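You operate a simulated robot arm through the tools that you are given. There is no shell and no other tool. Be economical: measure what you need, move in short steps, check, and stop when the job is done.

You run a simulated two-armed robot. Do the job below in one go: nothing can be reset, and whatever is moved stays where it is left.

TASK
Hold the tray on the rack on the bare end of the folding table steady with one hand and put the white rolled strap in it with the other.

It is judged by the outcome, as a careful person would: the job done as asked, and still so three seconds after it is handed in. It fails if anything else is knocked over, pushed out of place, dropped, spilled or broken.

THE ROBOT
Two 7-joint arms with two-finger parallel grippers on one trunk, on a base that drives. Base frame: it is fixed to the floor where the robot stands at the start and does not move with it; the origin is under the middle of the robot, x ahead of it, y to its left, z up; the surface under the hand at the start is at about z = 80. Lengths are in cm, angles in degrees, forces in N, time in s.
The left shoulder is at the start at [8.6, 18.2, 100.8], the right one opposite. With the tool pointing down near the work surface each hand reaches from about 32 to 76 cm from the robot's upright axis, wherever it stands, measured 20 degrees to its own side. Places, roughly: tray on the rack [-125, 75, 75]. Payload 3.91 kg a hand.
The TCP of each hand is the grasp point between the finger pads, 3 cm short of the fingertips. In the tool frame z runs along the fingers and y along their closing line. Largest opening 11 cm; finger width 2, thickness 1; the body of the gripper, 4.8 by 11.2 cm, starts 5.5 cm behind the TCP.
Orientation is that of the tool frame in the base frame, as a unit quaternion [w, x, y, z]. With the fingers straight down and closing along the base's y, the tool's x points along the base's -x, its y along +y and its z along -z.

THE INTERFACE
- The arms move only by the tool send_rows. It takes "left_targets", "right_targets" or both (then of equal length, played together; a hand with none holds still); each is a list of rows, each an object of numbers (a shift or turn left out is 0, a gripper value left out holds the last): "dx", "dy", "dz": the shift along the base's x, y, z in cm; "ax", "ay", "az": the turn, a rotation vector about the base's x, y, z in degrees; "gripper": the gripper command, from -1 (fully open) to 1 (shut), values between in proportion. In form: [{"dx": .., "dy": .., "dz": .., "ax": .., "ay": .., "az": .., "gripper": ..}, ...]. A call has 1 to 8 rows; each row is the pose to reach, as a shift and turn from the pose commanded when the call began. A row lasts 0.2 s, in which the tool goes at most 5 cm and 8.6 degrees; a call with a longer step from one row to the next is refused whole, and so is a gripper value outside its range. A pose out of reach is approached as far as the arm can. The call stops where the force on the tool passes 40 N (or 10 N more than at its start, if that is more) or the arm is blocked; 0.2 s more then pass. Each finger travels about 7.2 cm/s and halts on what it meets, pressing with about 22 N; the grip force reading is that of the motor and also rises with nothing between the fingers. The clock runs only during rows and for 0.2 s after the last one: add rows that repeat a pose to give the fingers time. The reply holds the time, the measured pose of the TCP, the force on the tool along the base axes, the opening and the grip force, in the units named above and with some noise, with the torque about the TCP (base axes, N m) and any sound that the robot's microphone picked up.
- Cameras (640 x 400 px; columns grow to the right, rows downward): "scene" is now at [22.37, 0.96, 115.48]; the picture's right is [0.12, -0.99, 0.00], its down [-0.81, -0.10, -0.57] and it looks along [0.57, 0.07, -0.82] (base axes); focal length 214 px, centre (320, 200). "left" rides on the left gripper at [7.2, -1.7, -10.3] in its tool frame; the picture's right is [0.23, 0.97, 0.00], its down [-0.76, 0.18, -0.62] and it looks along [-0.61, 0.14, 0.78] (tool axes); focal length 222 px, centre (320, 200). "right" rides on the right gripper at [7.2, 1.7, -10.3] in its tool frame; the picture's right is [-0.23, 0.97, 0.00], its down [-0.76, -0.18, -0.62] and it looks along [-0.61, -0.14, 0.78] (tool axes); focal length 222 px, centre (320, 200). There is no depth. A picture from a camera that has moved, and an enlarged one, comes with that camera's place and axes in the base frame and with its lens. The place of the scene camera against the robot may be out by one fixed shift of up to 1.2 cm in any direction.
- snapshot(camera): a new picture of that camera. It takes no simulated time.
- slide_trunk(by): slides the trunk up (or, below 0, down) by that many cm; the arms and the scene camera ride with it, the base frame stays. It gives what a move gives, with no picture.
- drive_base(legs): drives the robot by 1 to 6 legs, each [ahead, left, turn to the left] in cm, cm and degrees, along the robot's own axes; the way and the turn of a leg run together, so that a leg with both is an arc; at most 150 cm and 180 degrees a leg. The arms and the cameras ride along, it lands a little off, and it stops where it bumps. It gives what a move gives.
- pan_tilt(pan, tilt): turns the head with the scene camera to pan (to the left, within 80 degrees either way) and tilt (down, from -29 to 69), counted from straight ahead of the robot. It gives what a move gives.
- zoom(camera, box): a new picture of the part [left, top, right, bottom] of that camera's present view, enlarged. It takes no simulated time.
- close_job(): hands the job in; it is judged then, once.

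Work in short steps. Places have to be worked out from the pictures, the camera data and where the tool is seen: move nearer, look again, correct. Check each grasp and each placing, and mend what went wrong. You have 120 turns and 100 pictures in all, those below and enlarged ones among them. Open the grippers and draw the arms clear of the work before you hand the job in, unless the task says otherwise; then end with one line.

The tools are called after ">>>" as name(argument=value, ...) on one line, values as JSON. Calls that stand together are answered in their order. send_rows: Moves the arms, as the interface text tells. Its arguments: {"type":"object","properties":{"left_targets":{"type":"array"},"right_targets":{"type":"array"}},"required":[]} The other tools are called the same way: slide_trunk (by) slides the trunk up or down; drive_base (legs) drives the base; pan_tilt (pan, tilt) turns the head that bears the scene camera; snapshot (camera) takes a picture; zoom (camera, box) takes an enlarged picture of a part of a camera's view; close_job () hands the job in.

At the start:

```text
clock: 0.0
left_eef_pos: [24.59, 22.73, 62.03]
left_tool_rot: [0.006, 0.045, 0.995, 0.091]
left_ft_force: [0.0, 0.1, -0.5]
left_torque: [-0.01, 0.0, 0.0]
left_width: 11.0
left_finger_force: 0.0
right_eef_pos: [42.43, -8.31, 100.04]
right_tool_rot: [0.001, 0.0, 1.0, 0.0]
right_ft_force: [-0.6, -0.4, 0.4]
right_torque: [0.02, 0.01, -0.03]
right_width: 10.98
right_finger_force: 0.1
trunk travel left (down, up): [-26.7, 24.7]
robot x, y, heading: [-0.05, -0.14, -0.2]
head pan, tilt: [6.8, 54.9]
```

scene: 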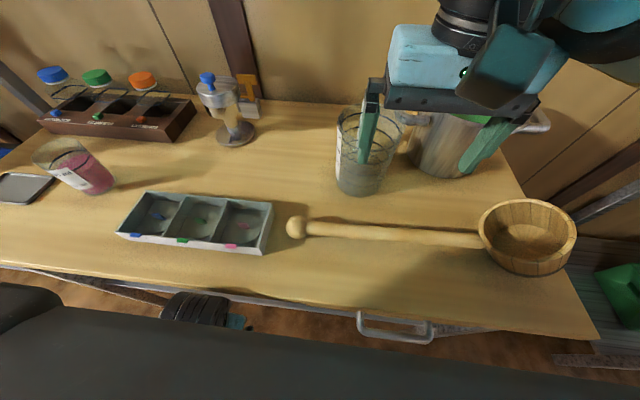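
right: 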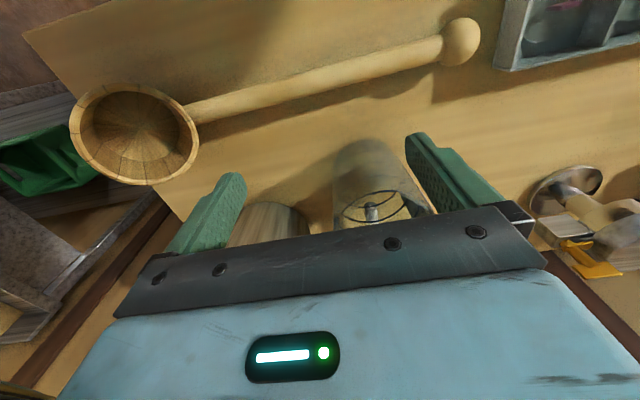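
left: 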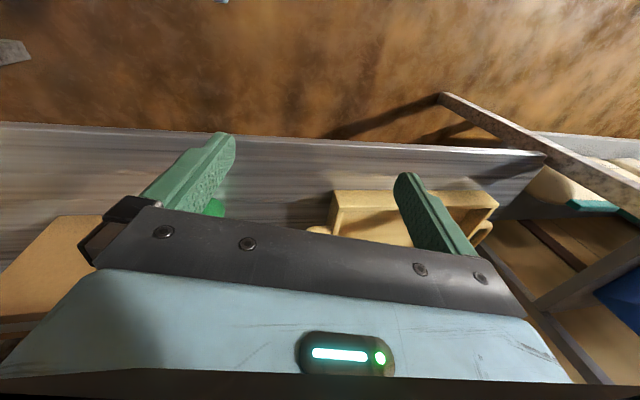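

The start pictures show a work table ahead; neither the strap nor the tray is in view. I turn the head to look to the left and for the left hand.

>>> pan_tilt(pan=75, tilt=25)

>>> snapshot(camera="scene")

>>> pan_tilt(pan=20, tilt=65)

>>> snapshot(camera="scene")

>>> pan_tilt(pan=-70, tilt=30)

>>> snapshot(camera="scene")

```text
clock: 1.4
left_eef_pos: [24.59, 22.84, 62.14]
left_tool_rot: [0.007, 0.045, 0.995, 0.09]
left_ft_force: [0.1, 0.7, -0.6]
left_torque: [0.01, -0.01, -0.01]
left_width: 10.99
left_finger_force: 0.1
right_eef_pos: [42.48, -8.07, 99.99]
right_tool_rot: [0.001, 0.0, 1.0, 0.0]
right_ft_force: [-0.4, 0.2, 0.4]
right_torque: [0.01, 0.02, -0.01]
right_width: 10.98
right_finger_force: 0.0
trunk travel left (down, up): [-26.7, 24.7]
robot x, y, heading: [0.14, 0.03, 0.0]
head pan, tilt: [75.0, 25.0]
```

```text
96 pictures are left
camera scene: at [17.59, 9.01, 119.87], right [0.97, -0.26, 0.0], down [-0.11, -0.41, -0.91], along [0.24, 0.88, -0.42], focal length 214 px, centre (320, 200)
```

scene: 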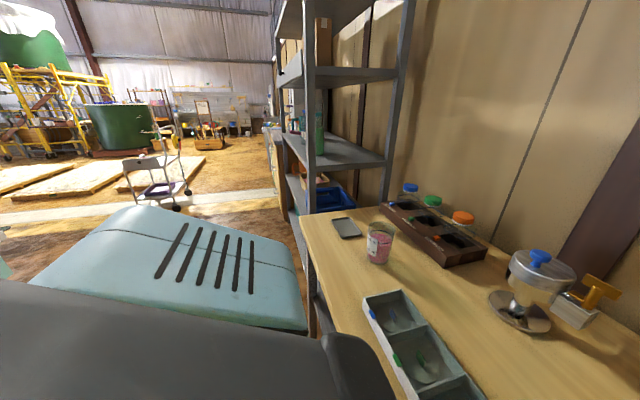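

```text
clock: 2.6
left_eef_pos: [24.41, 22.81, 62.02]
left_tool_rot: [0.006, 0.046, 0.995, 0.091]
left_ft_force: [0.0, -0.5, 1.0]
left_torque: [0.02, -0.01, -0.01]
left_width: 10.99
left_finger_force: 0.1
right_eef_pos: [42.46, -8.25, 100.04]
right_tool_rot: [0.0, 0.0, 1.0, 0.0]
right_ft_force: [0.4, 1.4, 0.3]
right_torque: [0.0, 0.0, 0.01]
right_width: 11.0
right_finger_force: 0.1
trunk travel left (down, up): [-26.7, 24.7]
robot x, y, heading: [-0.02, -0.02, 0.1]
head pan, tilt: [20.0, 65.0]
```

```text
95 pictures are left
camera scene: at [20.91, 2.19, 114.31], right [0.34, -0.94, 0.0], down [-0.85, -0.31, -0.42], along [0.4, 0.14, -0.91], focal length 214 px, centre (320, 200)
```

scene: 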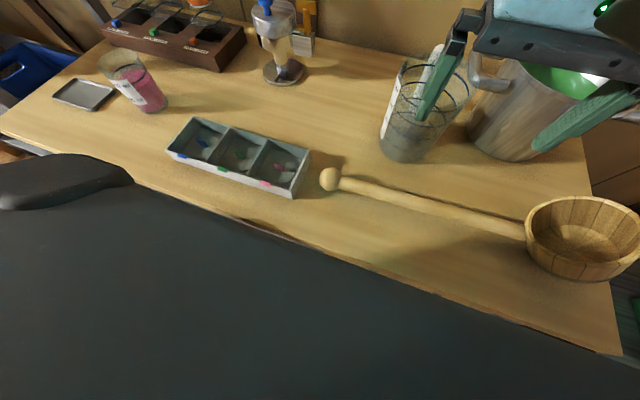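

```text
clock: 4.3
left_eef_pos: [24.49, 22.72, 62.05]
left_tool_rot: [0.007, 0.046, 0.995, 0.091]
left_ft_force: [-1.0, -0.8, 0.6]
left_torque: [-0.01, 0.04, -0.01]
left_width: 10.97
left_finger_force: 0.1
right_eef_pos: [42.51, -8.12, 100.0]
right_tool_rot: [0.0, 0.0, 1.0, 0.0]
right_ft_force: [0.5, -0.1, -0.3]
right_torque: [-0.02, 0.0, -0.03]
right_width: 11.0
right_finger_force: 0.1
trunk travel left (down, up): [-26.7, 24.7]
robot x, y, heading: [-0.13, 0.21, -0.1]
head pan, tilt: [-70.0, 30.0]
```

```text
94 pictures are left
camera scene: at [18.3, -8.39, 119.07], right [-0.94, -0.34, 0.0], down [-0.17, 0.47, -0.87], along [0.3, -0.81, -0.5], focal length 214 px, centre (320, 200)
```

scene: 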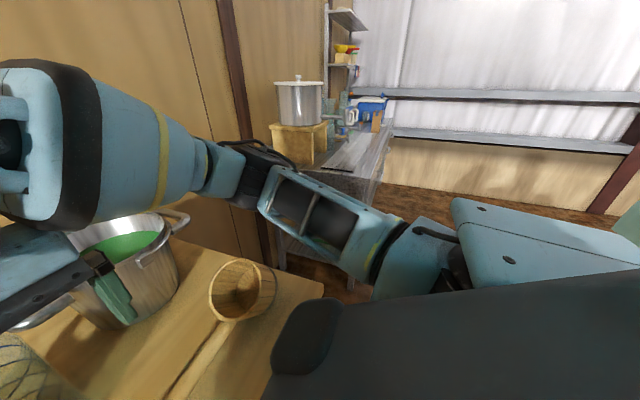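

The right hand hovers at a tall mesh jar and the left hand is low, just in front of the table edge (x≈28). I raise the right hand straight up and look closer at the left view.

>>> send_rows(right_targets=[{"dz": 4}, {"dz": 8}, {"dz": 12}, {"dz": 16}])

>>> zoom(camera="left", box=[0, 80, 640, 300])

>>> pan_tilt(pan=80, tilt=-5)

>>> snapshot(camera="scene")

```text
clock: 5.2
left_eef_pos: [24.48, 22.85, 62.07]
left_tool_rot: [0.007, 0.046, 0.995, 0.091]
left_ft_force: [-0.6, 0.2, 0.3]
left_torque: [0.02, -0.02, -0.01]
left_width: 11.01
left_finger_force: 0.1
right_eef_pos: [42.71, -8.55, 113.22]
right_tool_rot: [-0.002, 0.001, 1.0, -0.006]
right_ft_force: [0.0, -9.6, -10.1]
right_torque: [0.79, -0.87, 0.87]
right_width: 10.99
right_finger_force: 0.2
trunk travel left (down, up): [-26.7, 24.7]
robot x, y, heading: [-0.24, 0.05, -0.1]
head pan, tilt: [-70.0, 30.0]
stopped in row 4 (right hand): the force on the tool passed its limit at 47 N (the readings are from after the stop); the commanded pose is now the measured one
```

```text
1.00 times, centred on (320, 190) of left (not enlarged: the box is as wide or as high as the picture)
camera zoom: at [16.84, 19.96, 71.9], right [-0.14, 0.97, 0.18], down [0.76, -0.01, 0.65], along [0.63, 0.22, -0.74], focal length 222 px, centre (320, 210)
```

zoom: 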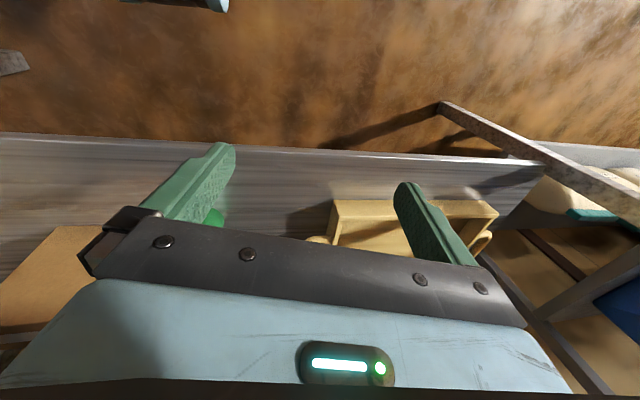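

```text
clock: 7.6
left_eef_pos: [24.5, 22.75, 62.09]
left_tool_rot: [0.007, 0.047, 0.995, 0.091]
left_ft_force: [-1.0, -0.1, -0.3]
left_torque: [0.02, 0.0, 0.0]
left_width: 11.01
left_finger_force: 0.1
right_eef_pos: [42.62, -8.49, 113.44]
right_tool_rot: [-0.001, 0.001, 1.0, -0.005]
right_ft_force: [0.8, -0.6, -0.2]
right_torque: [0.0, 0.0, -0.03]
right_width: 11.01
right_finger_force: 0.0
trunk travel left (down, up): [-26.7, 24.7]
robot x, y, heading: [0.04, -0.42, 0.3]
head pan, tilt: [80.0, -5.0]
```

```text
92 pictures are left
camera scene: at [16.72, 8.73, 124.68], right [0.98, -0.17, 0.0], down [0.02, 0.09, -1.0], along [0.17, 0.98, 0.09], focal length 214 px, centre (320, 200)
```

scene: 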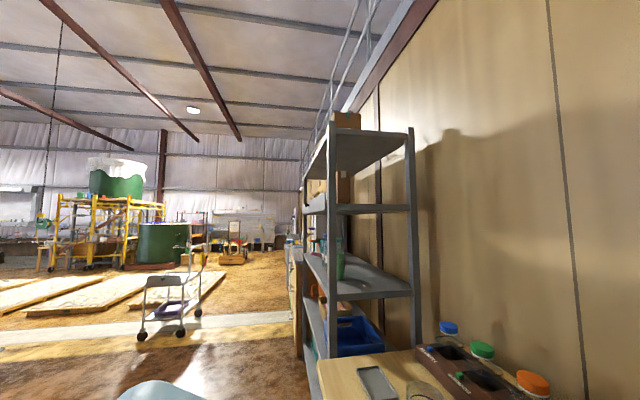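

Right hand is now at z=113 and free of the jar (stopped by a light self-contact). The left hand is in front of the table with nothing behind it. I raise neither further, and back off from the table in steps.

>>> drive_base(legs=[[-35, 0, 0]])

>>> pan_tilt(pan=80, tilt=20)

>>> snapshot(camera="scene")

>>> pan_tilt(pan=0, tilt=35)

>>> snapshot(camera="scene")

```text
clock: 9.8
left_eef_pos: [-11.02, 22.83, 62.01]
left_tool_rot: [0.007, 0.043, 0.995, 0.091]
left_ft_force: [0.2, -1.0, 0.5]
left_torque: [0.0, -0.01, -0.02]
left_width: 11.0
left_finger_force: 0.0
right_eef_pos: [7.28, -8.44, 113.2]
right_tool_rot: [-0.002, -0.002, 1.0, -0.005]
right_ft_force: [0.0, 0.7, 1.2]
right_torque: [0.01, 0.0, 0.04]
right_width: 11.02
right_finger_force: 0.2
trunk travel left (down, up): [-26.7, 24.7]
robot x, y, heading: [-35.59, -0.07, 0.1]
head pan, tilt: [80.0, -5.0]
```

```text
clock: 10.7
left_eef_pos: [-11.12, 22.86, 61.99]
left_tool_rot: [0.006, 0.043, 0.995, 0.091]
left_ft_force: [0.0, -0.5, 0.4]
left_torque: [0.03, -0.01, 0.0]
left_width: 11.01
left_finger_force: 0.1
right_eef_pos: [7.38, -8.37, 113.3]
right_tool_rot: [-0.002, -0.001, 1.0, -0.005]
right_ft_force: [-0.2, 0.0, 1.0]
right_torque: [0.0, -0.02, -0.01]
right_width: 10.98
right_finger_force: 0.1
trunk travel left (down, up): [-26.7, 24.7]
robot x, y, heading: [-35.42, -0.06, 0.3]
head pan, tilt: [80.0, 20.0]
```

```text
91 pictures are left
camera scene: at [-18.69, 9.28, 120.69], right [0.99, -0.17, 0.0], down [-0.06, -0.34, -0.94], along [0.16, 0.93, -0.34], focal length 214 px, centre (320, 200)
```

scene: 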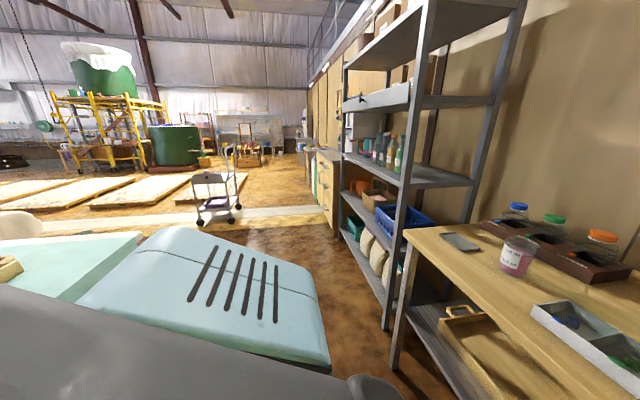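

```text
clock: 12.3
left_eef_pos: [-11.12, 22.87, 62.09]
left_tool_rot: [0.007, 0.043, 0.995, 0.09]
left_ft_force: [0.5, 1.0, 0.8]
left_torque: [0.0, 0.03, 0.03]
left_width: 11.0
left_finger_force: 0.1
right_eef_pos: [7.36, -8.35, 113.22]
right_tool_rot: [-0.002, -0.001, 1.0, -0.005]
right_ft_force: [-0.6, -0.7, -0.1]
right_torque: [-0.01, -0.02, -0.01]
right_width: 11.02
right_finger_force: 0.0
trunk travel left (down, up): [-26.7, 24.7]
robot x, y, heading: [-35.35, -0.44, 0.0]
head pan, tilt: [0.0, 35.0]
```

```text
90 pictures are left
camera scene: at [-11.47, 0.15, 118.3], right [0.0, -1.0, 0.0], down [-0.57, 0.0, -0.82], along [0.82, 0.0, -0.57], focal length 214 px, centre (320, 200)
```

scene: 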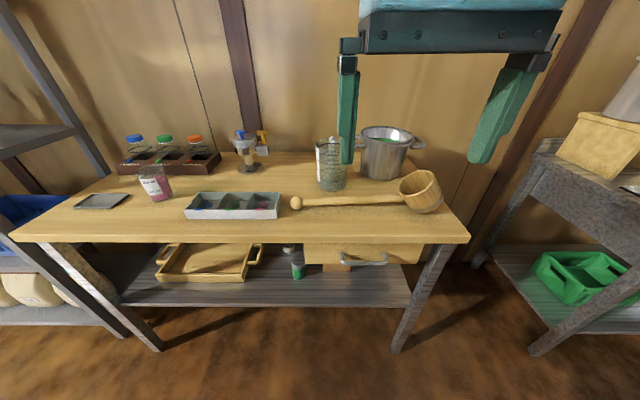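

The room is clear near the robot; a light teal table edge shows to the left rear. I turn left 50° and look further.

>>> drive_base(legs=[[0, 0, 50]])

>>> pan_tilt(pan=75, tilt=30)

>>> snapshot(camera="scene")

```text
clock: 15.0
left_eef_pos: [-38.12, 33.26, 62.09]
left_tool_rot: [-0.032, -0.39, 0.916, 0.085]
left_ft_force: [-0.1, -0.2, 0.3]
left_torque: [0.02, 0.0, 0.0]
left_width: 11.02
left_finger_force: 0.1
right_eef_pos: [-2.16, 28.07, 113.32]
right_tool_rot: [0.0, -0.433, 0.901, -0.006]
right_ft_force: [0.7, 1.1, 0.7]
right_torque: [0.01, 0.02, -0.05]
right_width: 10.99
right_finger_force: 0.1
trunk travel left (down, up): [-26.7, 24.7]
robot x, y, heading: [-35.35, -0.13, 51.4]
head pan, tilt: [0.0, 35.0]
```

```text
clock: 16.4
left_eef_pos: [-38.03, 33.34, 62.12]
left_tool_rot: [-0.033, -0.391, 0.916, 0.085]
left_ft_force: [0.8, 0.6, -0.4]
left_torque: [-0.01, -0.01, 0.02]
left_width: 10.99
left_finger_force: 0.0
right_eef_pos: [-2.02, 28.16, 113.33]
right_tool_rot: [0.001, -0.427, 0.904, -0.006]
right_ft_force: [6.3, 53.0, 1.1]
right_torque: [-6.08, 0.8, -3.47]
right_width: 10.98
right_finger_force: 0.2
trunk travel left (down, up): [-26.7, 24.7]
robot x, y, heading: [-35.81, -0.06, 51.4]
head pan, tilt: [75.0, 30.0]
```

```text
89 pictures are left
camera scene: at [-25.1, 21.12, 119.26], right [0.99, -0.11, 0.0], down [-0.05, -0.48, -0.88], along [0.09, 0.87, -0.48], focal length 214 px, centre (320, 200)
```

scene: 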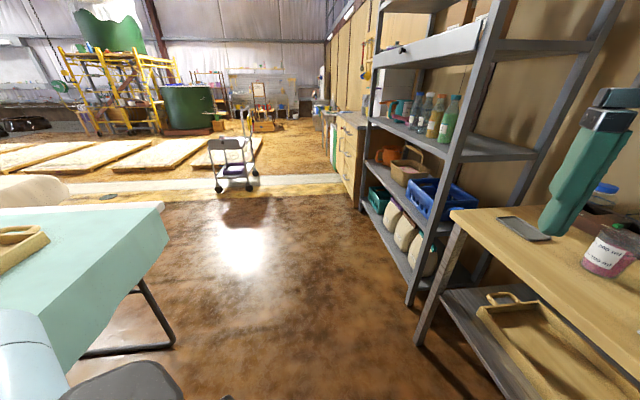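

The head pan was blocked by the right gripper (53 N). I move the right hand forward and down, away from the head, in free space.

>>> send_rows(right_targets=[{"dx": 2.5, "dy": 1, "dz": -2}, {"dx": 4, "dy": 1.5, "dz": -5}, {"dx": 5, "dy": 1.5, "dz": -9}, {"dx": 5, "dy": 1.5, "dz": -13}])

>>> pan_tilt(pan=60, tilt=40)

>>> snapshot(camera="scene")

```text
clock: 17.4
left_eef_pos: [-37.9, 33.27, 62.05]
left_tool_rot: [-0.033, -0.39, 0.916, 0.085]
left_ft_force: [-0.9, 0.6, -0.6]
left_torque: [0.0, -0.01, -0.05]
left_width: 10.99
left_finger_force: 0.0
right_eef_pos: [2.86, 29.28, 100.22]
right_tool_rot: [0.0, -0.433, 0.901, -0.005]
right_ft_force: [-0.6, -0.7, -0.4]
right_torque: [-0.01, 0.02, -0.01]
right_width: 11.0
right_finger_force: 0.1
trunk travel left (down, up): [-26.7, 24.7]
robot x, y, heading: [-35.69, -0.3, 51.3]
head pan, tilt: [75.0, 30.0]
```

```text
clock: 18.2
left_eef_pos: [-37.88, 33.25, 62.06]
left_tool_rot: [-0.033, -0.39, 0.916, 0.086]
left_ft_force: [0.4, -0.1, 1.0]
left_torque: [0.0, -0.01, -0.01]
left_width: 10.99
left_finger_force: 0.1
right_eef_pos: [2.74, 29.43, 100.3]
right_tool_rot: [0.001, -0.432, 0.902, -0.006]
right_ft_force: [-0.6, 0.0, 0.1]
right_torque: [-0.01, 0.0, 0.0]
right_width: 11.02
right_finger_force: 0.0
trunk travel left (down, up): [-26.7, 24.7]
robot x, y, heading: [-35.66, 0.38, 51.3]
head pan, tilt: [60.0, 40.0]
```

```text
88 pictures are left
camera scene: at [-29.17, 19.99, 117.54], right [0.93, 0.37, 0.0], down [0.23, -0.6, -0.77], along [-0.28, 0.71, -0.64], focal length 214 px, centre (320, 200)
```

scene: 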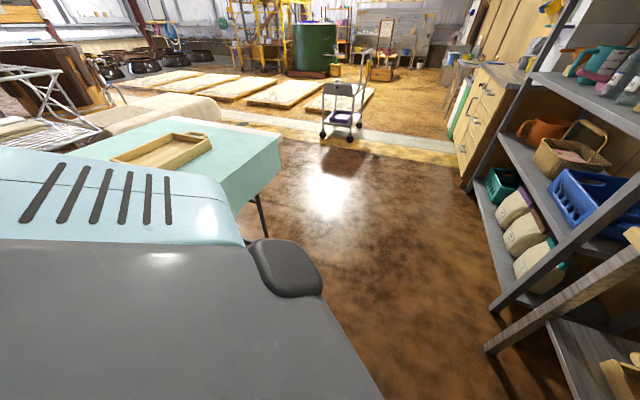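

I see the teal folding table with a wooden tray-like thing on it. I pan a bit further and lift the view for the rest.

>>> pan_tilt(pan=80, tilt=20)

>>> snapshot(camera="scene")

>>> snapshot(camera="left")

```text
clock: 19.0
left_eef_pos: [-38.04, 33.23, 62.12]
left_tool_rot: [-0.032, -0.39, 0.916, 0.084]
left_ft_force: [-0.8, -1.1, 0.3]
left_torque: [0.02, 0.01, 0.02]
left_width: 10.98
left_finger_force: 0.1
right_eef_pos: [2.64, 29.4, 100.33]
right_tool_rot: [0.001, -0.433, 0.902, -0.005]
right_ft_force: [-0.4, 0.5, 0.1]
right_torque: [-0.04, -0.02, 0.01]
right_width: 11.01
right_finger_force: 0.0
trunk travel left (down, up): [-26.7, 24.7]
robot x, y, heading: [-35.35, 0.1, 51.1]
head pan, tilt: [80.0, 20.0]
```

```text
87 pictures are left
camera scene: at [-32.22, 19.07, 120.67], right [0.75, 0.66, 0.0], down [0.23, -0.26, -0.94], along [-0.62, 0.71, -0.34], focal length 214 px, centre (320, 200)
```

scene: 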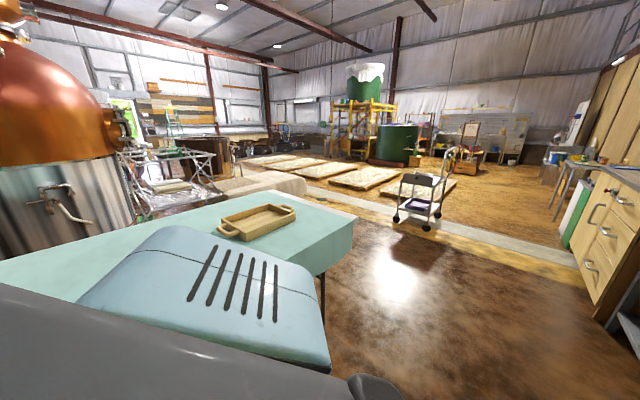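

```text
86 pictures are left
camera left: at [-40.59, 25.61, 71.91], right [-0.85, 0.5, 0.18], down [0.48, 0.59, 0.65], along [0.22, 0.64, -0.74], focal length 222 px, centre (320, 200)
```

left: 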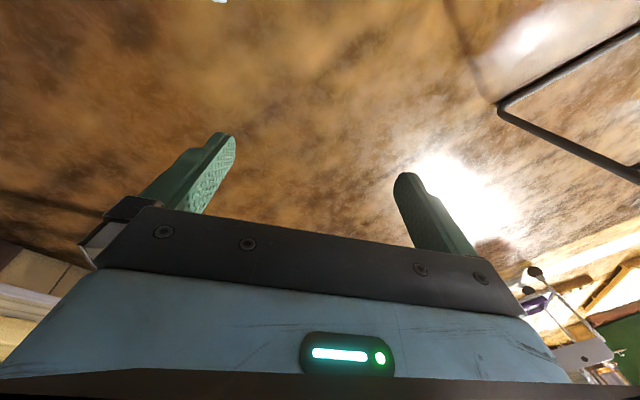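

The wooden tray is at about (-117, 71) on the far end of the folding table, whose near edge is around x≈-82. Left hand is lower than the tabletop, so I raise it before turning on.

>>> send_rows(left_targets=[{"dz": 4.5}, {"dz": 9}, {"dz": 13.5}, {"dz": 18}, {"dz": 22.5}, {"dz": 27}, {"dz": 31.5}, {"dz": 35}])

>>> snapshot(camera="scene")

```text
clock: 19.6
left_eef_pos: [-41.24, 38.72, 64.94]
left_tool_rot: [-0.09, -0.335, 0.919, 0.187]
left_ft_force: [-0.3, -0.2, -0.2]
left_torque: [-0.01, -0.01, 0.01]
left_width: 10.99
left_finger_force: 0.1
left hand out of reach, approached as far as the arm can: row 1, 2
right_eef_pos: [2.71, 29.42, 100.24]
right_tool_rot: [0.001, -0.432, 0.902, -0.005]
right_ft_force: [-0.5, 0.8, 0.1]
right_torque: [-0.02, 0.01, 0.05]
right_width: 11.0
right_finger_force: 0.1
trunk travel left (down, up): [-26.7, 24.7]
robot x, y, heading: [-35.68, -0.14, 51.3]
head pan, tilt: [80.0, 20.0]
stopped in row 2 (left hand): the arm was blocked; the commanded pose is now the measured one
```

```text
85 pictures are left
camera scene: at [-32.22, 19.07, 120.68], right [0.75, 0.66, 0.0], down [0.23, -0.26, -0.94], along [-0.62, 0.7, -0.34], focal length 214 px, centre (320, 200)
```

scene: 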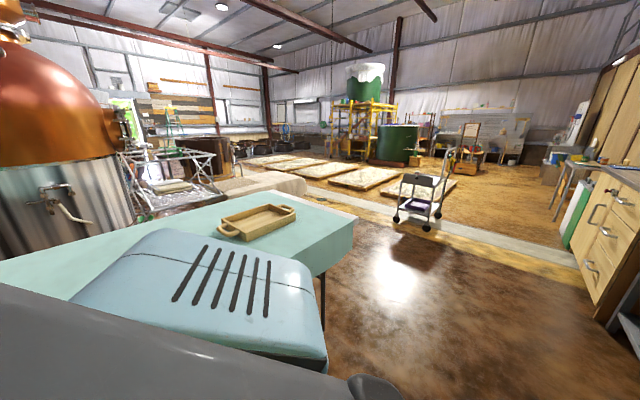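

The left arm is folded too tight there. I move the hand ahead (in the robot's heading) first, then up.

>>> send_rows(left_targets=[{"dx": 2.5, "dy": 3.1}, {"dx": 5, "dy": 6.2}, {"dx": 7.5, "dy": 9.3}, {"dx": 10, "dy": 12.4, "dz": 1}, {"dx": 11, "dy": 14, "dz": 4}, {"dx": 11, "dy": 14, "dz": 8}, {"dx": 11, "dy": 14, "dz": 12}, {"dx": 11, "dy": 14, "dz": 16}])

>>> snapshot(camera="scene")

```text
clock: 21.4
left_eef_pos: [-33.33, 58.12, 76.65]
left_tool_rot: [-0.109, -0.339, 0.911, 0.209]
left_ft_force: [-0.8, -0.3, -1.5]
left_torque: [-0.03, -0.01, 0.01]
left_width: 11.01
left_finger_force: 0.0
left hand out of reach, approached as far as the arm can: row 6, 7, 8
right_eef_pos: [2.77, 29.35, 100.25]
right_tool_rot: [0.001, -0.432, 0.902, -0.006]
right_ft_force: [0.5, 0.3, -0.2]
right_torque: [0.0, -0.05, 0.02]
right_width: 11.01
right_finger_force: 0.0
trunk travel left (down, up): [-26.7, 24.7]
robot x, y, heading: [-35.79, -0.08, 51.1]
head pan, tilt: [80.0, 20.0]
```

```text
84 pictures are left
camera scene: at [-32.21, 19.07, 120.68], right [0.75, 0.66, 0.0], down [0.23, -0.26, -0.94], along [-0.62, 0.7, -0.34], focal length 214 px, centre (320, 200)
```

scene: 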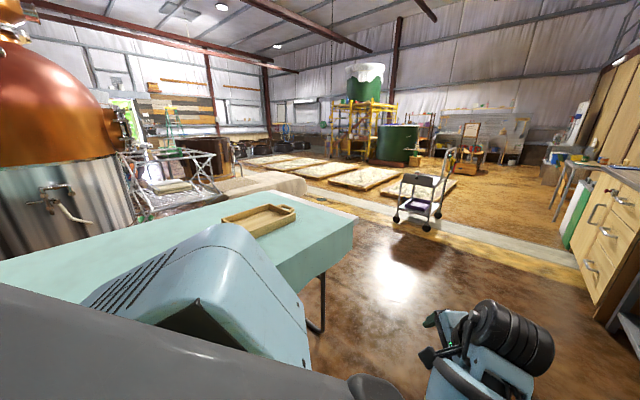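

The left hand is tilted about 27° and limited. I bring it back upright here, while backing inward and slightly up.

>>> send_rows(left_targets=[{"ax": -5, "ay": -5.5}, {"ax": -10, "ay": -11}, {"ax": -14, "ay": -16}, {"ax": -18, "ay": -20}, {"ax": -18, "ay": -20, "dz": 3}, {"ax": -18, "ay": -20, "dz": 7}, {"ax": -18, "ay": -20, "dz": 11}, {"ax": -18, "ay": -20, "dz": 15}])

```text
clock: 23.1
left_eef_pos: [-37.27, 65.12, 89.56]
left_tool_rot: [0.007, -0.362, 0.932, -0.019]
left_ft_force: [-0.9, -1.1, -0.3]
left_torque: [0.02, 0.02, 0.0]
left_width: 11.0
left_finger_force: 0.1
left hand out of reach, approached as far as the arm can: row 1, 2, 3, 4, 5, 6, 7, 8
right_eef_pos: [2.71, 29.36, 100.26]
right_tool_rot: [0.001, -0.432, 0.902, -0.005]
right_ft_force: [0.7, -0.2, 0.0]
right_torque: [0.02, 0.03, -0.01]
right_width: 10.98
right_finger_force: 0.2
trunk travel left (down, up): [-26.7, 24.7]
robot x, y, heading: [-35.12, -0.15, 51.3]
head pan, tilt: [80.0, 20.0]
```

Upright now at z≈90. I bring the left hand inward (toward the robot's middle) and up a bit.

>>> send_rows(left_targets=[{"dx": 3, "dy": -2.5, "dz": 1}, {"dx": 6, "dy": -5, "dz": 2}, {"dx": 9, "dy": -7.5, "dz": 3}, {"dx": 11, "dy": -10, "dz": 4}, {"dx": 12, "dy": -12, "dz": 5}])

>>> snapshot(camera="scene")

```text
clock: 24.6
left_eef_pos: [-34.98, 67.04, 92.59]
left_tool_rot: [0.01, -0.372, 0.928, -0.021]
left_ft_force: [0.5, -0.3, 0.3]
left_torque: [-0.02, -0.05, 0.0]
left_width: 11.03
left_finger_force: 0.0
left hand out of reach, approached as far as the arm can: row 1, 2, 3, 4, 5
right_eef_pos: [2.74, 29.32, 100.26]
right_tool_rot: [0.001, -0.432, 0.902, -0.006]
right_ft_force: [-0.1, 0.4, -0.2]
right_torque: [-0.01, 0.01, 0.02]
right_width: 11.01
right_finger_force: 0.0
trunk travel left (down, up): [-26.7, 24.7]
robot x, y, heading: [-35.64, -0.25, 51.4]
head pan, tilt: [80.0, 20.0]
stopped in row 5 (left hand): the arm was blocked; the commanded pose is now the measured one
```

```text
83 pictures are left
camera scene: at [-32.24, 19.07, 120.68], right [0.75, 0.66, 0.0], down [0.23, -0.26, -0.94], along [-0.62, 0.7, -0.34], focal length 214 px, centre (320, 200)
```

scene: 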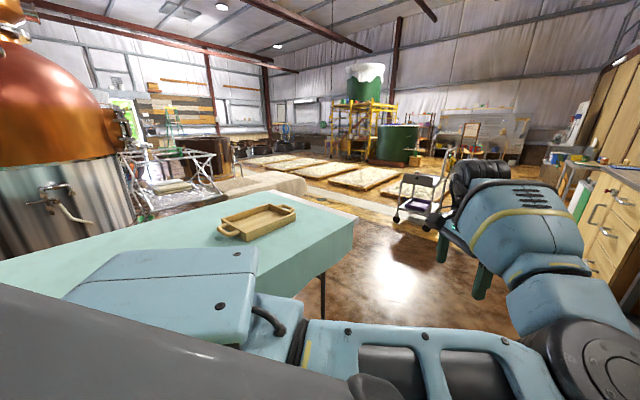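

The left elbow is bent inward, which limits that hand. I try reaching farther ahead and then across, to let the arm unfold.

>>> send_rows(left_targets=[{"dx": 3, "dy": 3.5, "dz": 1}, {"dx": 5, "dy": 7, "dz": 2}, {"dx": 8, "dy": 9, "dz": 3}, {"dx": 12, "dy": 9, "dz": 4}, {"dx": 16, "dy": 8, "dz": 5}, {"dx": 19, "dy": 6, "dz": 5}])

>>> snapshot(camera="scene")

```text
clock: 25.9
left_eef_pos: [-15.79, 72.86, 97.51]
left_tool_rot: [0.011, -0.369, 0.929, -0.02]
left_ft_force: [-0.2, -0.3, 0.2]
left_torque: [0.0, 0.02, -0.01]
left_width: 11.01
left_finger_force: 0.0
right_eef_pos: [2.79, 29.41, 100.25]
right_tool_rot: [0.002, -0.431, 0.902, -0.004]
right_ft_force: [0.8, -0.4, 0.2]
right_torque: [0.01, 0.0, 0.01]
right_width: 11.0
right_finger_force: 0.0
trunk travel left (down, up): [-26.7, 24.7]
robot x, y, heading: [-35.35, 0.31, 51.5]
head pan, tilt: [80.0, 20.0]
```

```text
82 pictures are left
camera scene: at [-32.15, 19.01, 120.68], right [0.75, 0.66, 0.0], down [0.23, -0.26, -0.94], along [-0.62, 0.7, -0.34], focal length 214 px, centre (320, 200)
```

scene: 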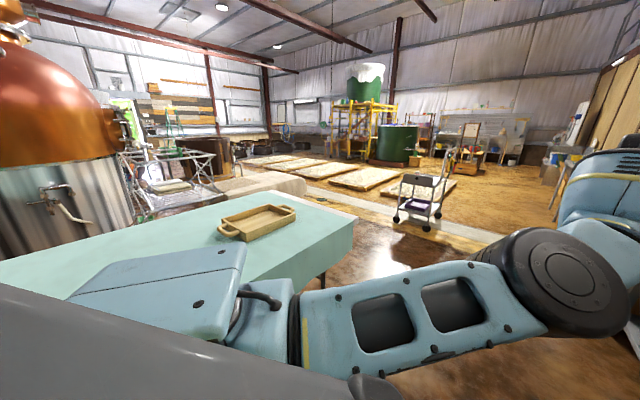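

Reached fully and the elbow is now outward. I retract the hand straight back toward the robot.

>>> send_rows(left_targets=[{"dx": -2.5, "dy": -3.1}, {"dx": -5, "dy": -6.2}, {"dx": -7.5, "dy": -9.3}, {"dx": -10, "dy": -12.4}, {"dx": -12.5, "dy": -15.5}, {"dx": -15, "dy": -18.6}])

>>> snapshot(camera="scene")

```text
clock: 27.6
left_eef_pos: [-38.68, 65.44, 97.02]
left_tool_rot: [0.007, -0.404, 0.914, -0.027]
left_ft_force: [0.7, 0.2, -1.2]
left_torque: [0.02, -0.01, 0.01]
left_width: 11.01
left_finger_force: 0.0
left hand out of reach, approached as far as the arm can: row 2, 3, 4, 5, 6
right_eef_pos: [2.74, 29.39, 100.22]
right_tool_rot: [0.0, -0.432, 0.902, -0.005]
right_ft_force: [0.3, 0.5, 0.0]
right_torque: [0.02, -0.01, 0.01]
right_width: 11.0
right_finger_force: 0.1
trunk travel left (down, up): [-26.7, 24.7]
robot x, y, heading: [-35.59, -0.22, 51.5]
head pan, tilt: [80.0, 20.0]
stopped in row 6 (left hand): the arm was blocked; the commanded pose is now the measured one
```

```text
81 pictures are left
camera scene: at [-32.21, 19.07, 120.68], right [0.75, 0.66, 0.0], down [0.23, -0.26, -0.94], along [-0.62, 0.7, -0.34], focal length 214 px, centre (320, 200)
```

scene: 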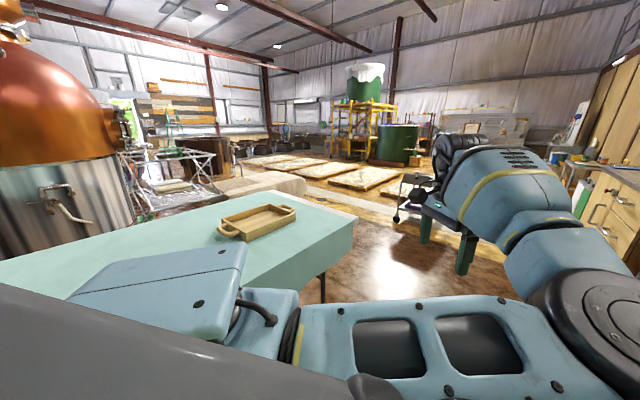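

Still elbow-in, but the hand is above tabletop height. I'll turn further left to see the table layout (clear of everything by my estimate).

>>> drive_base(legs=[[0, 0, 50]])

>>> pan_tilt(pan=60, tilt=25)

>>> snapshot(camera="scene")

>>> pan_tilt(pan=20, tilt=25)

>>> snapshot(camera="scene")

```text
clock: 30.2
left_eef_pos: [-87.58, 39.65, 97.06]
left_tool_rot: [-0.019, 0.752, -0.659, 0.022]
left_ft_force: [0.3, 0.0, 0.0]
left_torque: [-0.02, -0.01, 0.01]
left_width: 11.02
left_finger_force: 0.1
right_eef_pos: [-33.37, 48.22, 100.33]
right_tool_rot: [-0.003, 0.772, -0.636, 0.005]
right_ft_force: [0.1, 0.2, -0.5]
right_torque: [0.02, 0.0, 0.0]
right_width: 11.0
right_finger_force: 0.2
trunk travel left (down, up): [-26.7, 24.7]
robot x, y, heading: [-35.5, -0.37, 101.1]
head pan, tilt: [80.0, 20.0]
```

```text
clock: 31.0
left_eef_pos: [-87.68, 39.67, 97.14]
left_tool_rot: [-0.018, 0.752, -0.659, 0.021]
left_ft_force: [0.6, 0.1, 0.5]
left_torque: [-0.01, 0.01, 0.01]
left_width: 11.01
left_finger_force: 0.0
right_eef_pos: [-33.23, 48.13, 100.26]
right_tool_rot: [-0.004, 0.772, -0.635, 0.005]
right_ft_force: [0.4, 0.6, -0.3]
right_torque: [-0.02, 0.03, 0.0]
right_width: 11.0
right_finger_force: 0.0
trunk travel left (down, up): [-26.7, 24.7]
robot x, y, heading: [-35.2, 0.01, 101.3]
head pan, tilt: [60.0, 25.0]
```

```text
80 pictures are left
camera scene: at [-47.4, 18.1, 119.87], right [0.32, 0.95, 0.0], down [0.4, -0.14, -0.91], along [-0.86, 0.29, -0.42], focal length 214 px, centre (320, 200)
```

scene: 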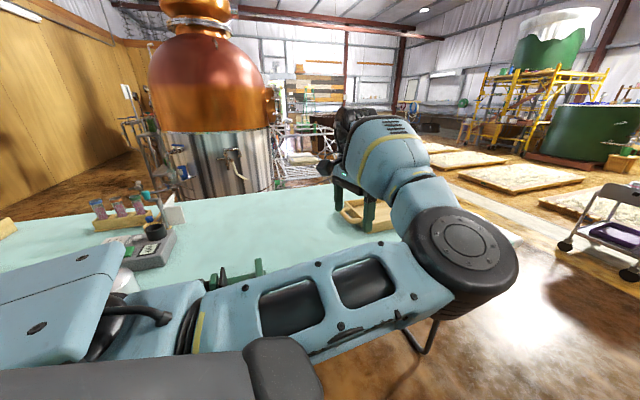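

```text
clock: 32.1
left_eef_pos: [-87.7, 39.72, 97.12]
left_tool_rot: [-0.018, 0.752, -0.659, 0.022]
left_ft_force: [-1.0, -0.5, 0.0]
left_torque: [0.01, 0.0, -0.02]
left_width: 11.0
left_finger_force: 0.0
right_eef_pos: [-33.29, 48.11, 100.28]
right_tool_rot: [-0.003, 0.772, -0.635, 0.005]
right_ft_force: [-0.4, -0.2, 0.1]
right_torque: [0.02, -0.01, -0.01]
right_width: 11.01
right_finger_force: 0.1
trunk travel left (down, up): [-26.7, 24.7]
robot x, y, heading: [-35.19, -0.23, 101.5]
head pan, tilt: [20.0, 25.0]
```

```text
79 pictures are left
camera scene: at [-43.46, 23.02, 119.87], right [0.85, 0.52, 0.0], down [0.22, -0.36, -0.91], along [-0.47, 0.77, -0.42], focal length 214 px, centre (320, 200)
```

scene: 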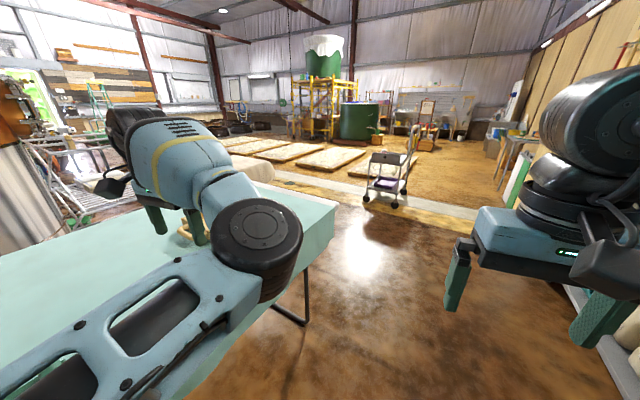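

The table's other end holds bottles and small stuff near the still. Now I try to free the left arm: extend it ahead and roll the hand so the elbow swivels up.

>>> send_rows(left_targets=[{"dx": 2.3, "dy": 3.9}, {"dx": 4.6, "dy": 7.8}, {"dx": 6.9, "dy": 11.7, "dz": 1}, {"dx": 9.2, "dy": 15.6, "dz": 2}, {"dx": 11.5, "dy": 19.5, "dz": 3}, {"dx": 13.7, "dy": 23.2, "dz": 4}, {"dx": 13.7, "dy": 23.2, "dz": 4, "ax": 1.6, "ay": -8}, {"dx": 13.7, "dy": 23.2, "dz": 4, "ax": 3.2, "ay": -16}])

>>> send_rows(left_targets=[{"ax": 1.6, "ay": -8}, {"ax": 3.2, "ay": -16}, {"ax": 4.8, "ay": -24}, {"ax": 6.4, "ay": -32}, {"ax": 8, "ay": -40}, {"ax": 9.6, "ay": -48}])

>>> pan_tilt(pan=20, tilt=35)

>>> snapshot(camera="scene")

```text
clock: 33.9
left_eef_pos: [-74.0, 62.89, 101.07]
left_tool_rot: [-0.132, 0.74, -0.65, 0.108]
left_ft_force: [-0.3, -0.9, -0.8]
left_torque: [0.0, -0.01, 0.01]
left_width: 11.0
left_finger_force: 0.1
right_eef_pos: [-33.23, 48.16, 100.33]
right_tool_rot: [-0.003, 0.772, -0.635, 0.005]
right_ft_force: [-0.4, -0.7, 0.2]
right_torque: [0.01, 0.0, 0.01]
right_width: 11.0
right_finger_force: 0.0
trunk travel left (down, up): [-26.7, 24.7]
robot x, y, heading: [-35.65, 0.03, 101.4]
head pan, tilt: [20.0, 25.0]
```

```text
clock: 35.3
left_eef_pos: [-73.93, 62.98, 101.04]
left_tool_rot: [-0.443, 0.62, -0.547, 0.347]
left_ft_force: [0.4, -0.5, 0.1]
left_torque: [0.0, 0.0, 0.03]
left_width: 11.02
left_finger_force: 0.2
right_eef_pos: [-33.33, 48.0, 100.25]
right_tool_rot: [-0.004, 0.772, -0.636, 0.004]
right_ft_force: [-0.6, 0.2, 0.1]
right_torque: [0.01, 0.03, 0.0]
right_width: 11.01
right_finger_force: 0.0
trunk travel left (down, up): [-26.7, 24.7]
robot x, y, heading: [-35.63, -0.12, 101.2]
head pan, tilt: [20.0, 25.0]
```

```text
clock: 36.0
left_eef_pos: [-73.93, 63.03, 101.16]
left_tool_rot: [-0.442, 0.619, -0.549, 0.346]
left_ft_force: [0.5, 0.0, 0.0]
left_torque: [-0.02, -0.02, -0.02]
left_width: 11.01
left_finger_force: 0.0
right_eef_pos: [-33.28, 48.19, 100.29]
right_tool_rot: [-0.003, 0.772, -0.635, 0.004]
right_ft_force: [-0.5, 0.8, 0.8]
right_torque: [0.01, 0.0, -0.01]
right_width: 11.01
right_finger_force: 0.1
trunk travel left (down, up): [-26.7, 24.7]
robot x, y, heading: [-35.09, -0.04, 101.2]
head pan, tilt: [20.0, 35.0]
```

```text
78 pictures are left
camera scene: at [-43.24, 22.67, 118.3], right [0.85, 0.52, 0.0], down [0.3, -0.49, -0.82], along [-0.43, 0.7, -0.57], focal length 214 px, centre (320, 200)
```

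scene: 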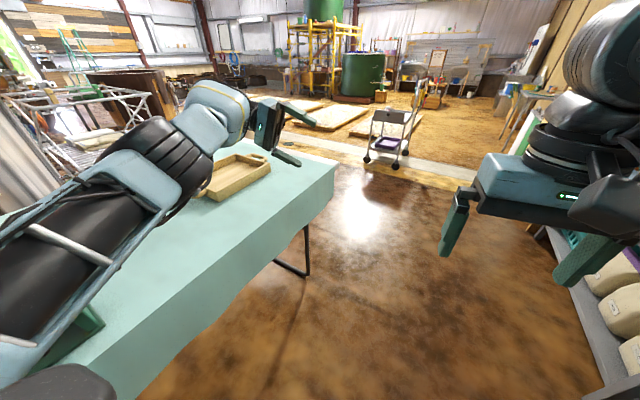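

The arm now bends outward. I retract toward the robot with the roll kept, then unroll.

>>> send_rows(left_targets=[{"dx": 1, "dy": -4}, {"dx": 2, "dy": -8}, {"dx": 3, "dy": -12}, {"dx": 4, "dy": -16}, {"dx": 5, "dy": -20}])

>>> send_rows(left_targets=[{"ax": -1.6, "ay": 8}, {"ax": -3.2, "ay": 16}, {"ax": -4.8, "ay": 24}, {"ax": -6.4, "ay": 32}, {"ax": -8, "ay": 40}, {"ax": -9.6, "ay": 48}, {"ax": -11.2, "ay": 56}, {"ax": -12.8, "ay": 64}])

>>> pan_tilt(pan=40, tilt=35)

>>> snapshot(camera="scene")

```text
clock: 37.2
left_eef_pos: [-69.31, 43.93, 99.27]
left_tool_rot: [-0.444, 0.619, -0.548, 0.346]
left_ft_force: [-0.3, -0.4, 0.5]
left_torque: [0.03, -0.01, -0.01]
left_width: 10.99
left_finger_force: 0.0
left hand out of reach, approached as far as the arm can: row 5
right_eef_pos: [-33.31, 48.05, 100.29]
right_tool_rot: [-0.003, 0.772, -0.636, 0.004]
right_ft_force: [-0.3, 0.0, 0.0]
right_torque: [0.04, -0.01, -0.03]
right_width: 11.01
right_finger_force: 0.0
trunk travel left (down, up): [-26.7, 24.7]
robot x, y, heading: [-35.66, 0.19, 101.5]
head pan, tilt: [20.0, 35.0]
```

```text
clock: 39.2
left_eef_pos: [-79.18, 49.48, 96.38]
left_tool_rot: [-0.041, 0.775, -0.629, 0.045]
left_ft_force: [0.0, 0.5, -0.5]
left_torque: [-0.02, -0.02, -0.01]
left_width: 11.01
left_finger_force: 0.1
left hand out of reach, approached as far as the arm can: row 4, 5, 6, 7, 8
right_eef_pos: [-33.26, 48.05, 100.26]
right_tool_rot: [-0.003, 0.772, -0.635, 0.005]
right_ft_force: [0.7, 0.4, -1.3]
right_torque: [0.0, 0.02, 0.0]
right_width: 11.01
right_finger_force: 0.1
trunk travel left (down, up): [-26.7, 24.7]
robot x, y, heading: [-35.39, -0.01, 101.4]
head pan, tilt: [20.0, 35.0]
stopped in row 8 (left hand): the arm was blocked; the commanded pose is now the measured one
```

```text
clock: 40.0
left_eef_pos: [-78.97, 49.69, 96.38]
left_tool_rot: [-0.039, 0.775, -0.629, 0.044]
left_ft_force: [-0.2, 0.1, 0.6]
left_torque: [0.04, -0.01, 0.03]
left_width: 11.01
left_finger_force: 0.0
right_eef_pos: [-33.31, 48.1, 100.29]
right_tool_rot: [-0.003, 0.773, -0.635, 0.005]
right_ft_force: [-1.0, 0.1, -0.5]
right_torque: [0.02, -0.03, 0.01]
right_width: 10.99
right_finger_force: 0.0
trunk travel left (down, up): [-26.7, 24.7]
robot x, y, heading: [-35.33, 0.06, 101.4]
head pan, tilt: [40.0, 35.0]
```

```text
77 pictures are left
camera scene: at [-45.54, 20.67, 118.29], right [0.63, 0.78, 0.0], down [0.45, -0.36, -0.82], along [-0.64, 0.51, -0.57], focal length 214 px, centre (320, 200)
```

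scene: 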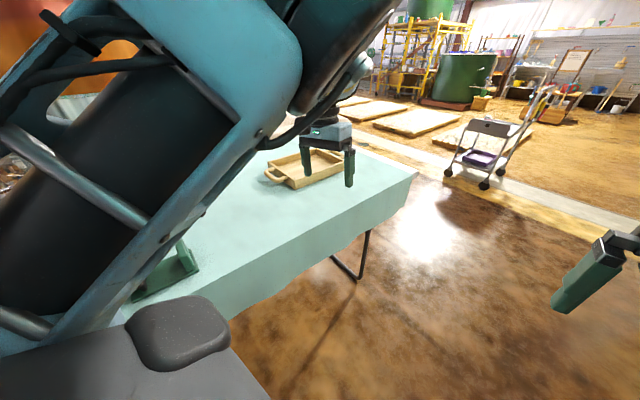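

Elbow is now up. I raise the trunk for clearance over things on the table, then move ahead along the table and turn to face it.

>>> slide_trunk(by=16)

>>> drive_base(legs=[[45, 0, 0], [0, 0, 40]])

>>> pan_tilt(pan=0, tilt=40)

>>> snapshot(camera="scene")

>>> snapshot(camera="left")

```text
clock: 41.9
left_eef_pos: [-83.24, 47.97, 112.39]
left_tool_rot: [-0.06, 0.801, -0.593, 0.054]
left_ft_force: [0.3, 0.3, 0.4]
left_torque: [-0.02, -0.02, -0.01]
left_width: 11.01
left_finger_force: 0.0
right_eef_pos: [-33.41, 48.19, 116.26]
right_tool_rot: [-0.002, 0.772, -0.636, 0.006]
right_ft_force: [-0.6, 0.6, -0.8]
right_torque: [0.02, 0.02, -0.04]
right_width: 10.99
right_finger_force: 0.0
trunk travel left (down, up): [-42.7, 8.7]
robot x, y, heading: [-35.59, -0.35, 101.2]
head pan, tilt: [40.0, 35.0]
```

```text
clock: 46.5
left_eef_pos: [-111.81, 49.04, 111.84]
left_tool_rot: [-0.072, 0.957, -0.279, 0.034]
left_ft_force: [-0.2, 0.5, -0.7]
left_torque: [-0.02, 0.0, -0.02]
left_width: 11.03
left_finger_force: 0.0
right_eef_pos: [-74.1, 81.85, 116.23]
right_tool_rot: [-0.004, 0.945, -0.328, 0.003]
right_ft_force: [0.1, -0.2, -0.5]
right_torque: [-0.05, 0.0, -0.01]
right_width: 11.0
right_finger_force: 0.0
trunk travel left (down, up): [-42.7, 8.7]
robot x, y, heading: [-44.13, 43.87, 142.0]
head pan, tilt: [40.0, 35.0]
```

```text
clock: 47.5
left_eef_pos: [-111.77, 49.06, 111.7]
left_tool_rot: [-0.071, 0.957, -0.278, 0.034]
left_ft_force: [0.1, 0.5, -0.4]
left_torque: [-0.03, -0.04, 0.02]
left_width: 10.97
left_finger_force: 0.0
right_eef_pos: [-74.06, 81.88, 116.2]
right_tool_rot: [-0.005, 0.945, -0.328, 0.003]
right_ft_force: [-0.9, -1.2, -0.6]
right_torque: [-0.02, 0.0, -0.01]
right_width: 11.01
right_finger_force: 0.1
trunk travel left (down, up): [-42.7, 8.7]
robot x, y, heading: [-44.43, 43.85, 142.0]
head pan, tilt: [0.0, 40.0]
```

```text
76 pictures are left
camera scene: at [-59.07, 55.37, 134.52], right [0.62, 0.79, 0.0], down [0.51, -0.4, -0.77], along [-0.6, 0.47, -0.64], focal length 214 px, centre (320, 200)
```

scene: 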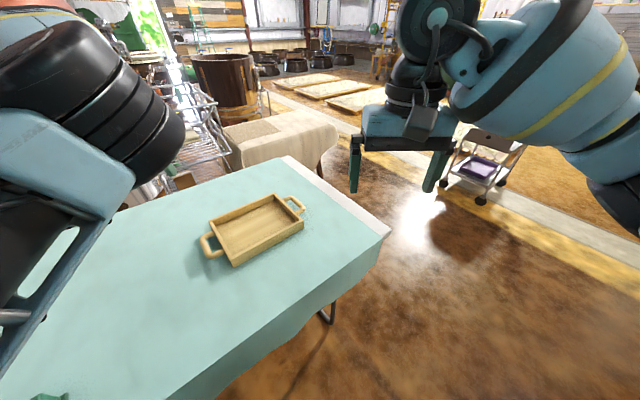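

```text
75 pictures are left
camera left: at [-105.97, 45.36, 122.49], right [-0.32, -0.94, -0.15], down [-0.8, 0.19, 0.57], along [-0.5, 0.3, -0.81], focal length 222 px, centre (320, 200)
```

left: 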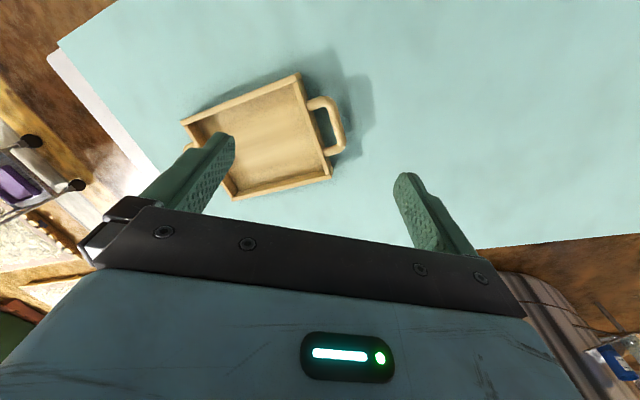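

The wooden tray is clear, empty, with handles on its two ends. Now I look along the table to the left for the strap.

>>> pan_tilt(pan=75, tilt=35)

>>> snapshot(camera="scene")

>>> pan_tilt(pan=45, tilt=45)

>>> snapshot(camera="scene")

```text
clock: 49.0
left_eef_pos: [-111.88, 49.15, 111.74]
left_tool_rot: [-0.072, 0.957, -0.278, 0.033]
left_ft_force: [0.5, 0.2, 0.0]
left_torque: [0.01, -0.01, 0.01]
left_width: 11.01
left_finger_force: 0.0
right_eef_pos: [-74.07, 81.81, 116.24]
right_tool_rot: [-0.004, 0.945, -0.328, 0.003]
right_ft_force: [-0.2, 0.2, 0.3]
right_torque: [-0.02, 0.01, 0.02]
right_width: 10.97
right_finger_force: 0.0
trunk travel left (down, up): [-42.7, 8.7]
robot x, y, heading: [-44.47, 43.79, 141.8]
head pan, tilt: [75.0, 35.0]
```

```text
74 pictures are left
camera scene: at [-59.43, 44.85, 135.28], right [-0.6, 0.8, 0.0], down [0.46, 0.34, -0.82], along [-0.66, -0.49, -0.57], focal length 214 px, centre (320, 200)
```

scene: 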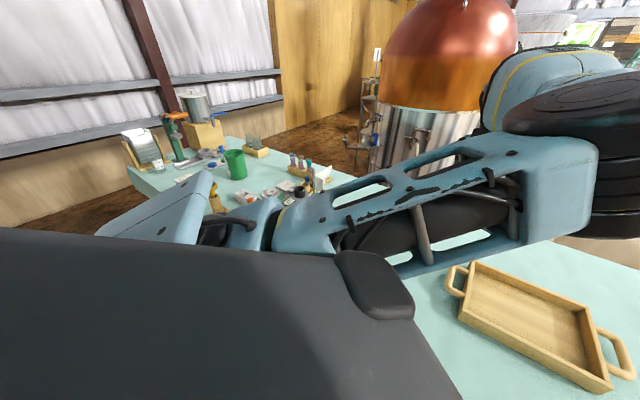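

```text
clock: 50.0
left_eef_pos: [-111.85, 48.98, 111.86]
left_tool_rot: [-0.072, 0.957, -0.278, 0.034]
left_ft_force: [0.0, -0.4, 0.1]
left_torque: [0.0, 0.05, 0.01]
left_width: 10.98
left_finger_force: 0.1
right_eef_pos: [-74.08, 81.77, 116.27]
right_tool_rot: [-0.005, 0.945, -0.328, 0.004]
right_ft_force: [-0.6, 0.5, 1.1]
right_torque: [-0.04, 0.03, 0.02]
right_width: 11.02
right_finger_force: 0.1
trunk travel left (down, up): [-42.7, 8.7]
robot x, y, heading: [-44.31, 43.63, 141.8]
head pan, tilt: [45.0, 45.0]
```

```text
73 pictures are left
camera scene: at [-60.45, 49.15, 133.8], right [-0.12, 0.99, 0.0], down [0.7, 0.08, -0.71], along [-0.7, -0.08, -0.71], focal length 214 px, centre (320, 200)
```

scene: 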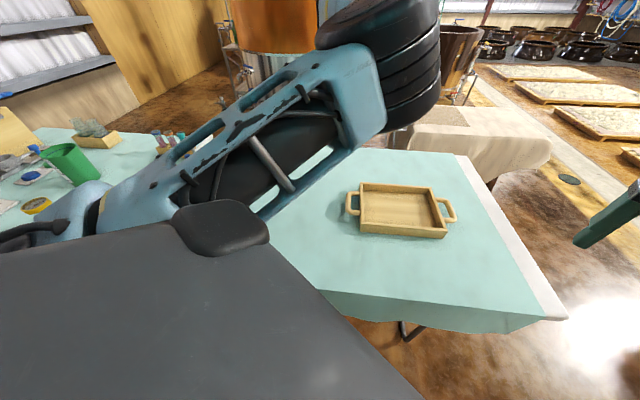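

Cluttered end of the table is to the left (-y). I zoom in there for the white strap.

>>> pan_tilt(pan=75, tilt=30)

>>> zoom(camera="scene", box=[110, 60, 360, 216])

```text
clock: 50.9
left_eef_pos: [-111.75, 49.01, 111.93]
left_tool_rot: [-0.072, 0.957, -0.278, 0.034]
left_ft_force: [0.0, -0.2, -0.5]
left_torque: [0.0, -0.01, -0.02]
left_width: 11.0
left_finger_force: 0.0
right_eef_pos: [-74.05, 81.77, 116.22]
right_tool_rot: [-0.005, 0.945, -0.327, 0.004]
right_ft_force: [-1.1, 0.0, -0.2]
right_torque: [0.01, 0.01, 0.03]
right_width: 11.0
right_finger_force: 0.0
trunk travel left (down, up): [-42.7, 8.7]
robot x, y, heading: [-44.19, 43.59, 142.0]
head pan, tilt: [75.0, 30.0]
```

```text
2.56 times, centred on (235, 138) of scene
camera zoom: at [-59.62, 44.71, 136.05], right [-0.6, 0.8, 0.0], down [0.4, 0.3, -0.87], along [-0.69, -0.52, -0.5], focal length 549 px, centre (538, 359)
```

zoom: 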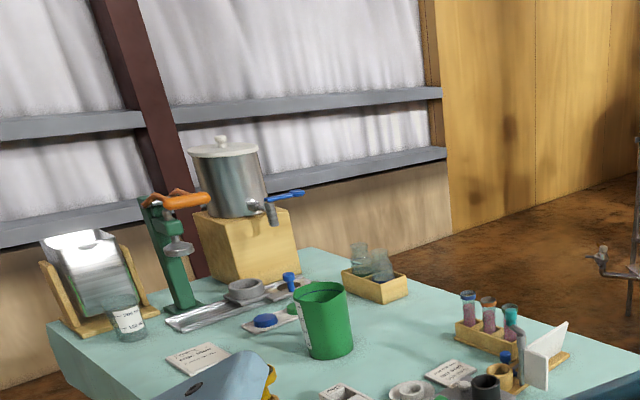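

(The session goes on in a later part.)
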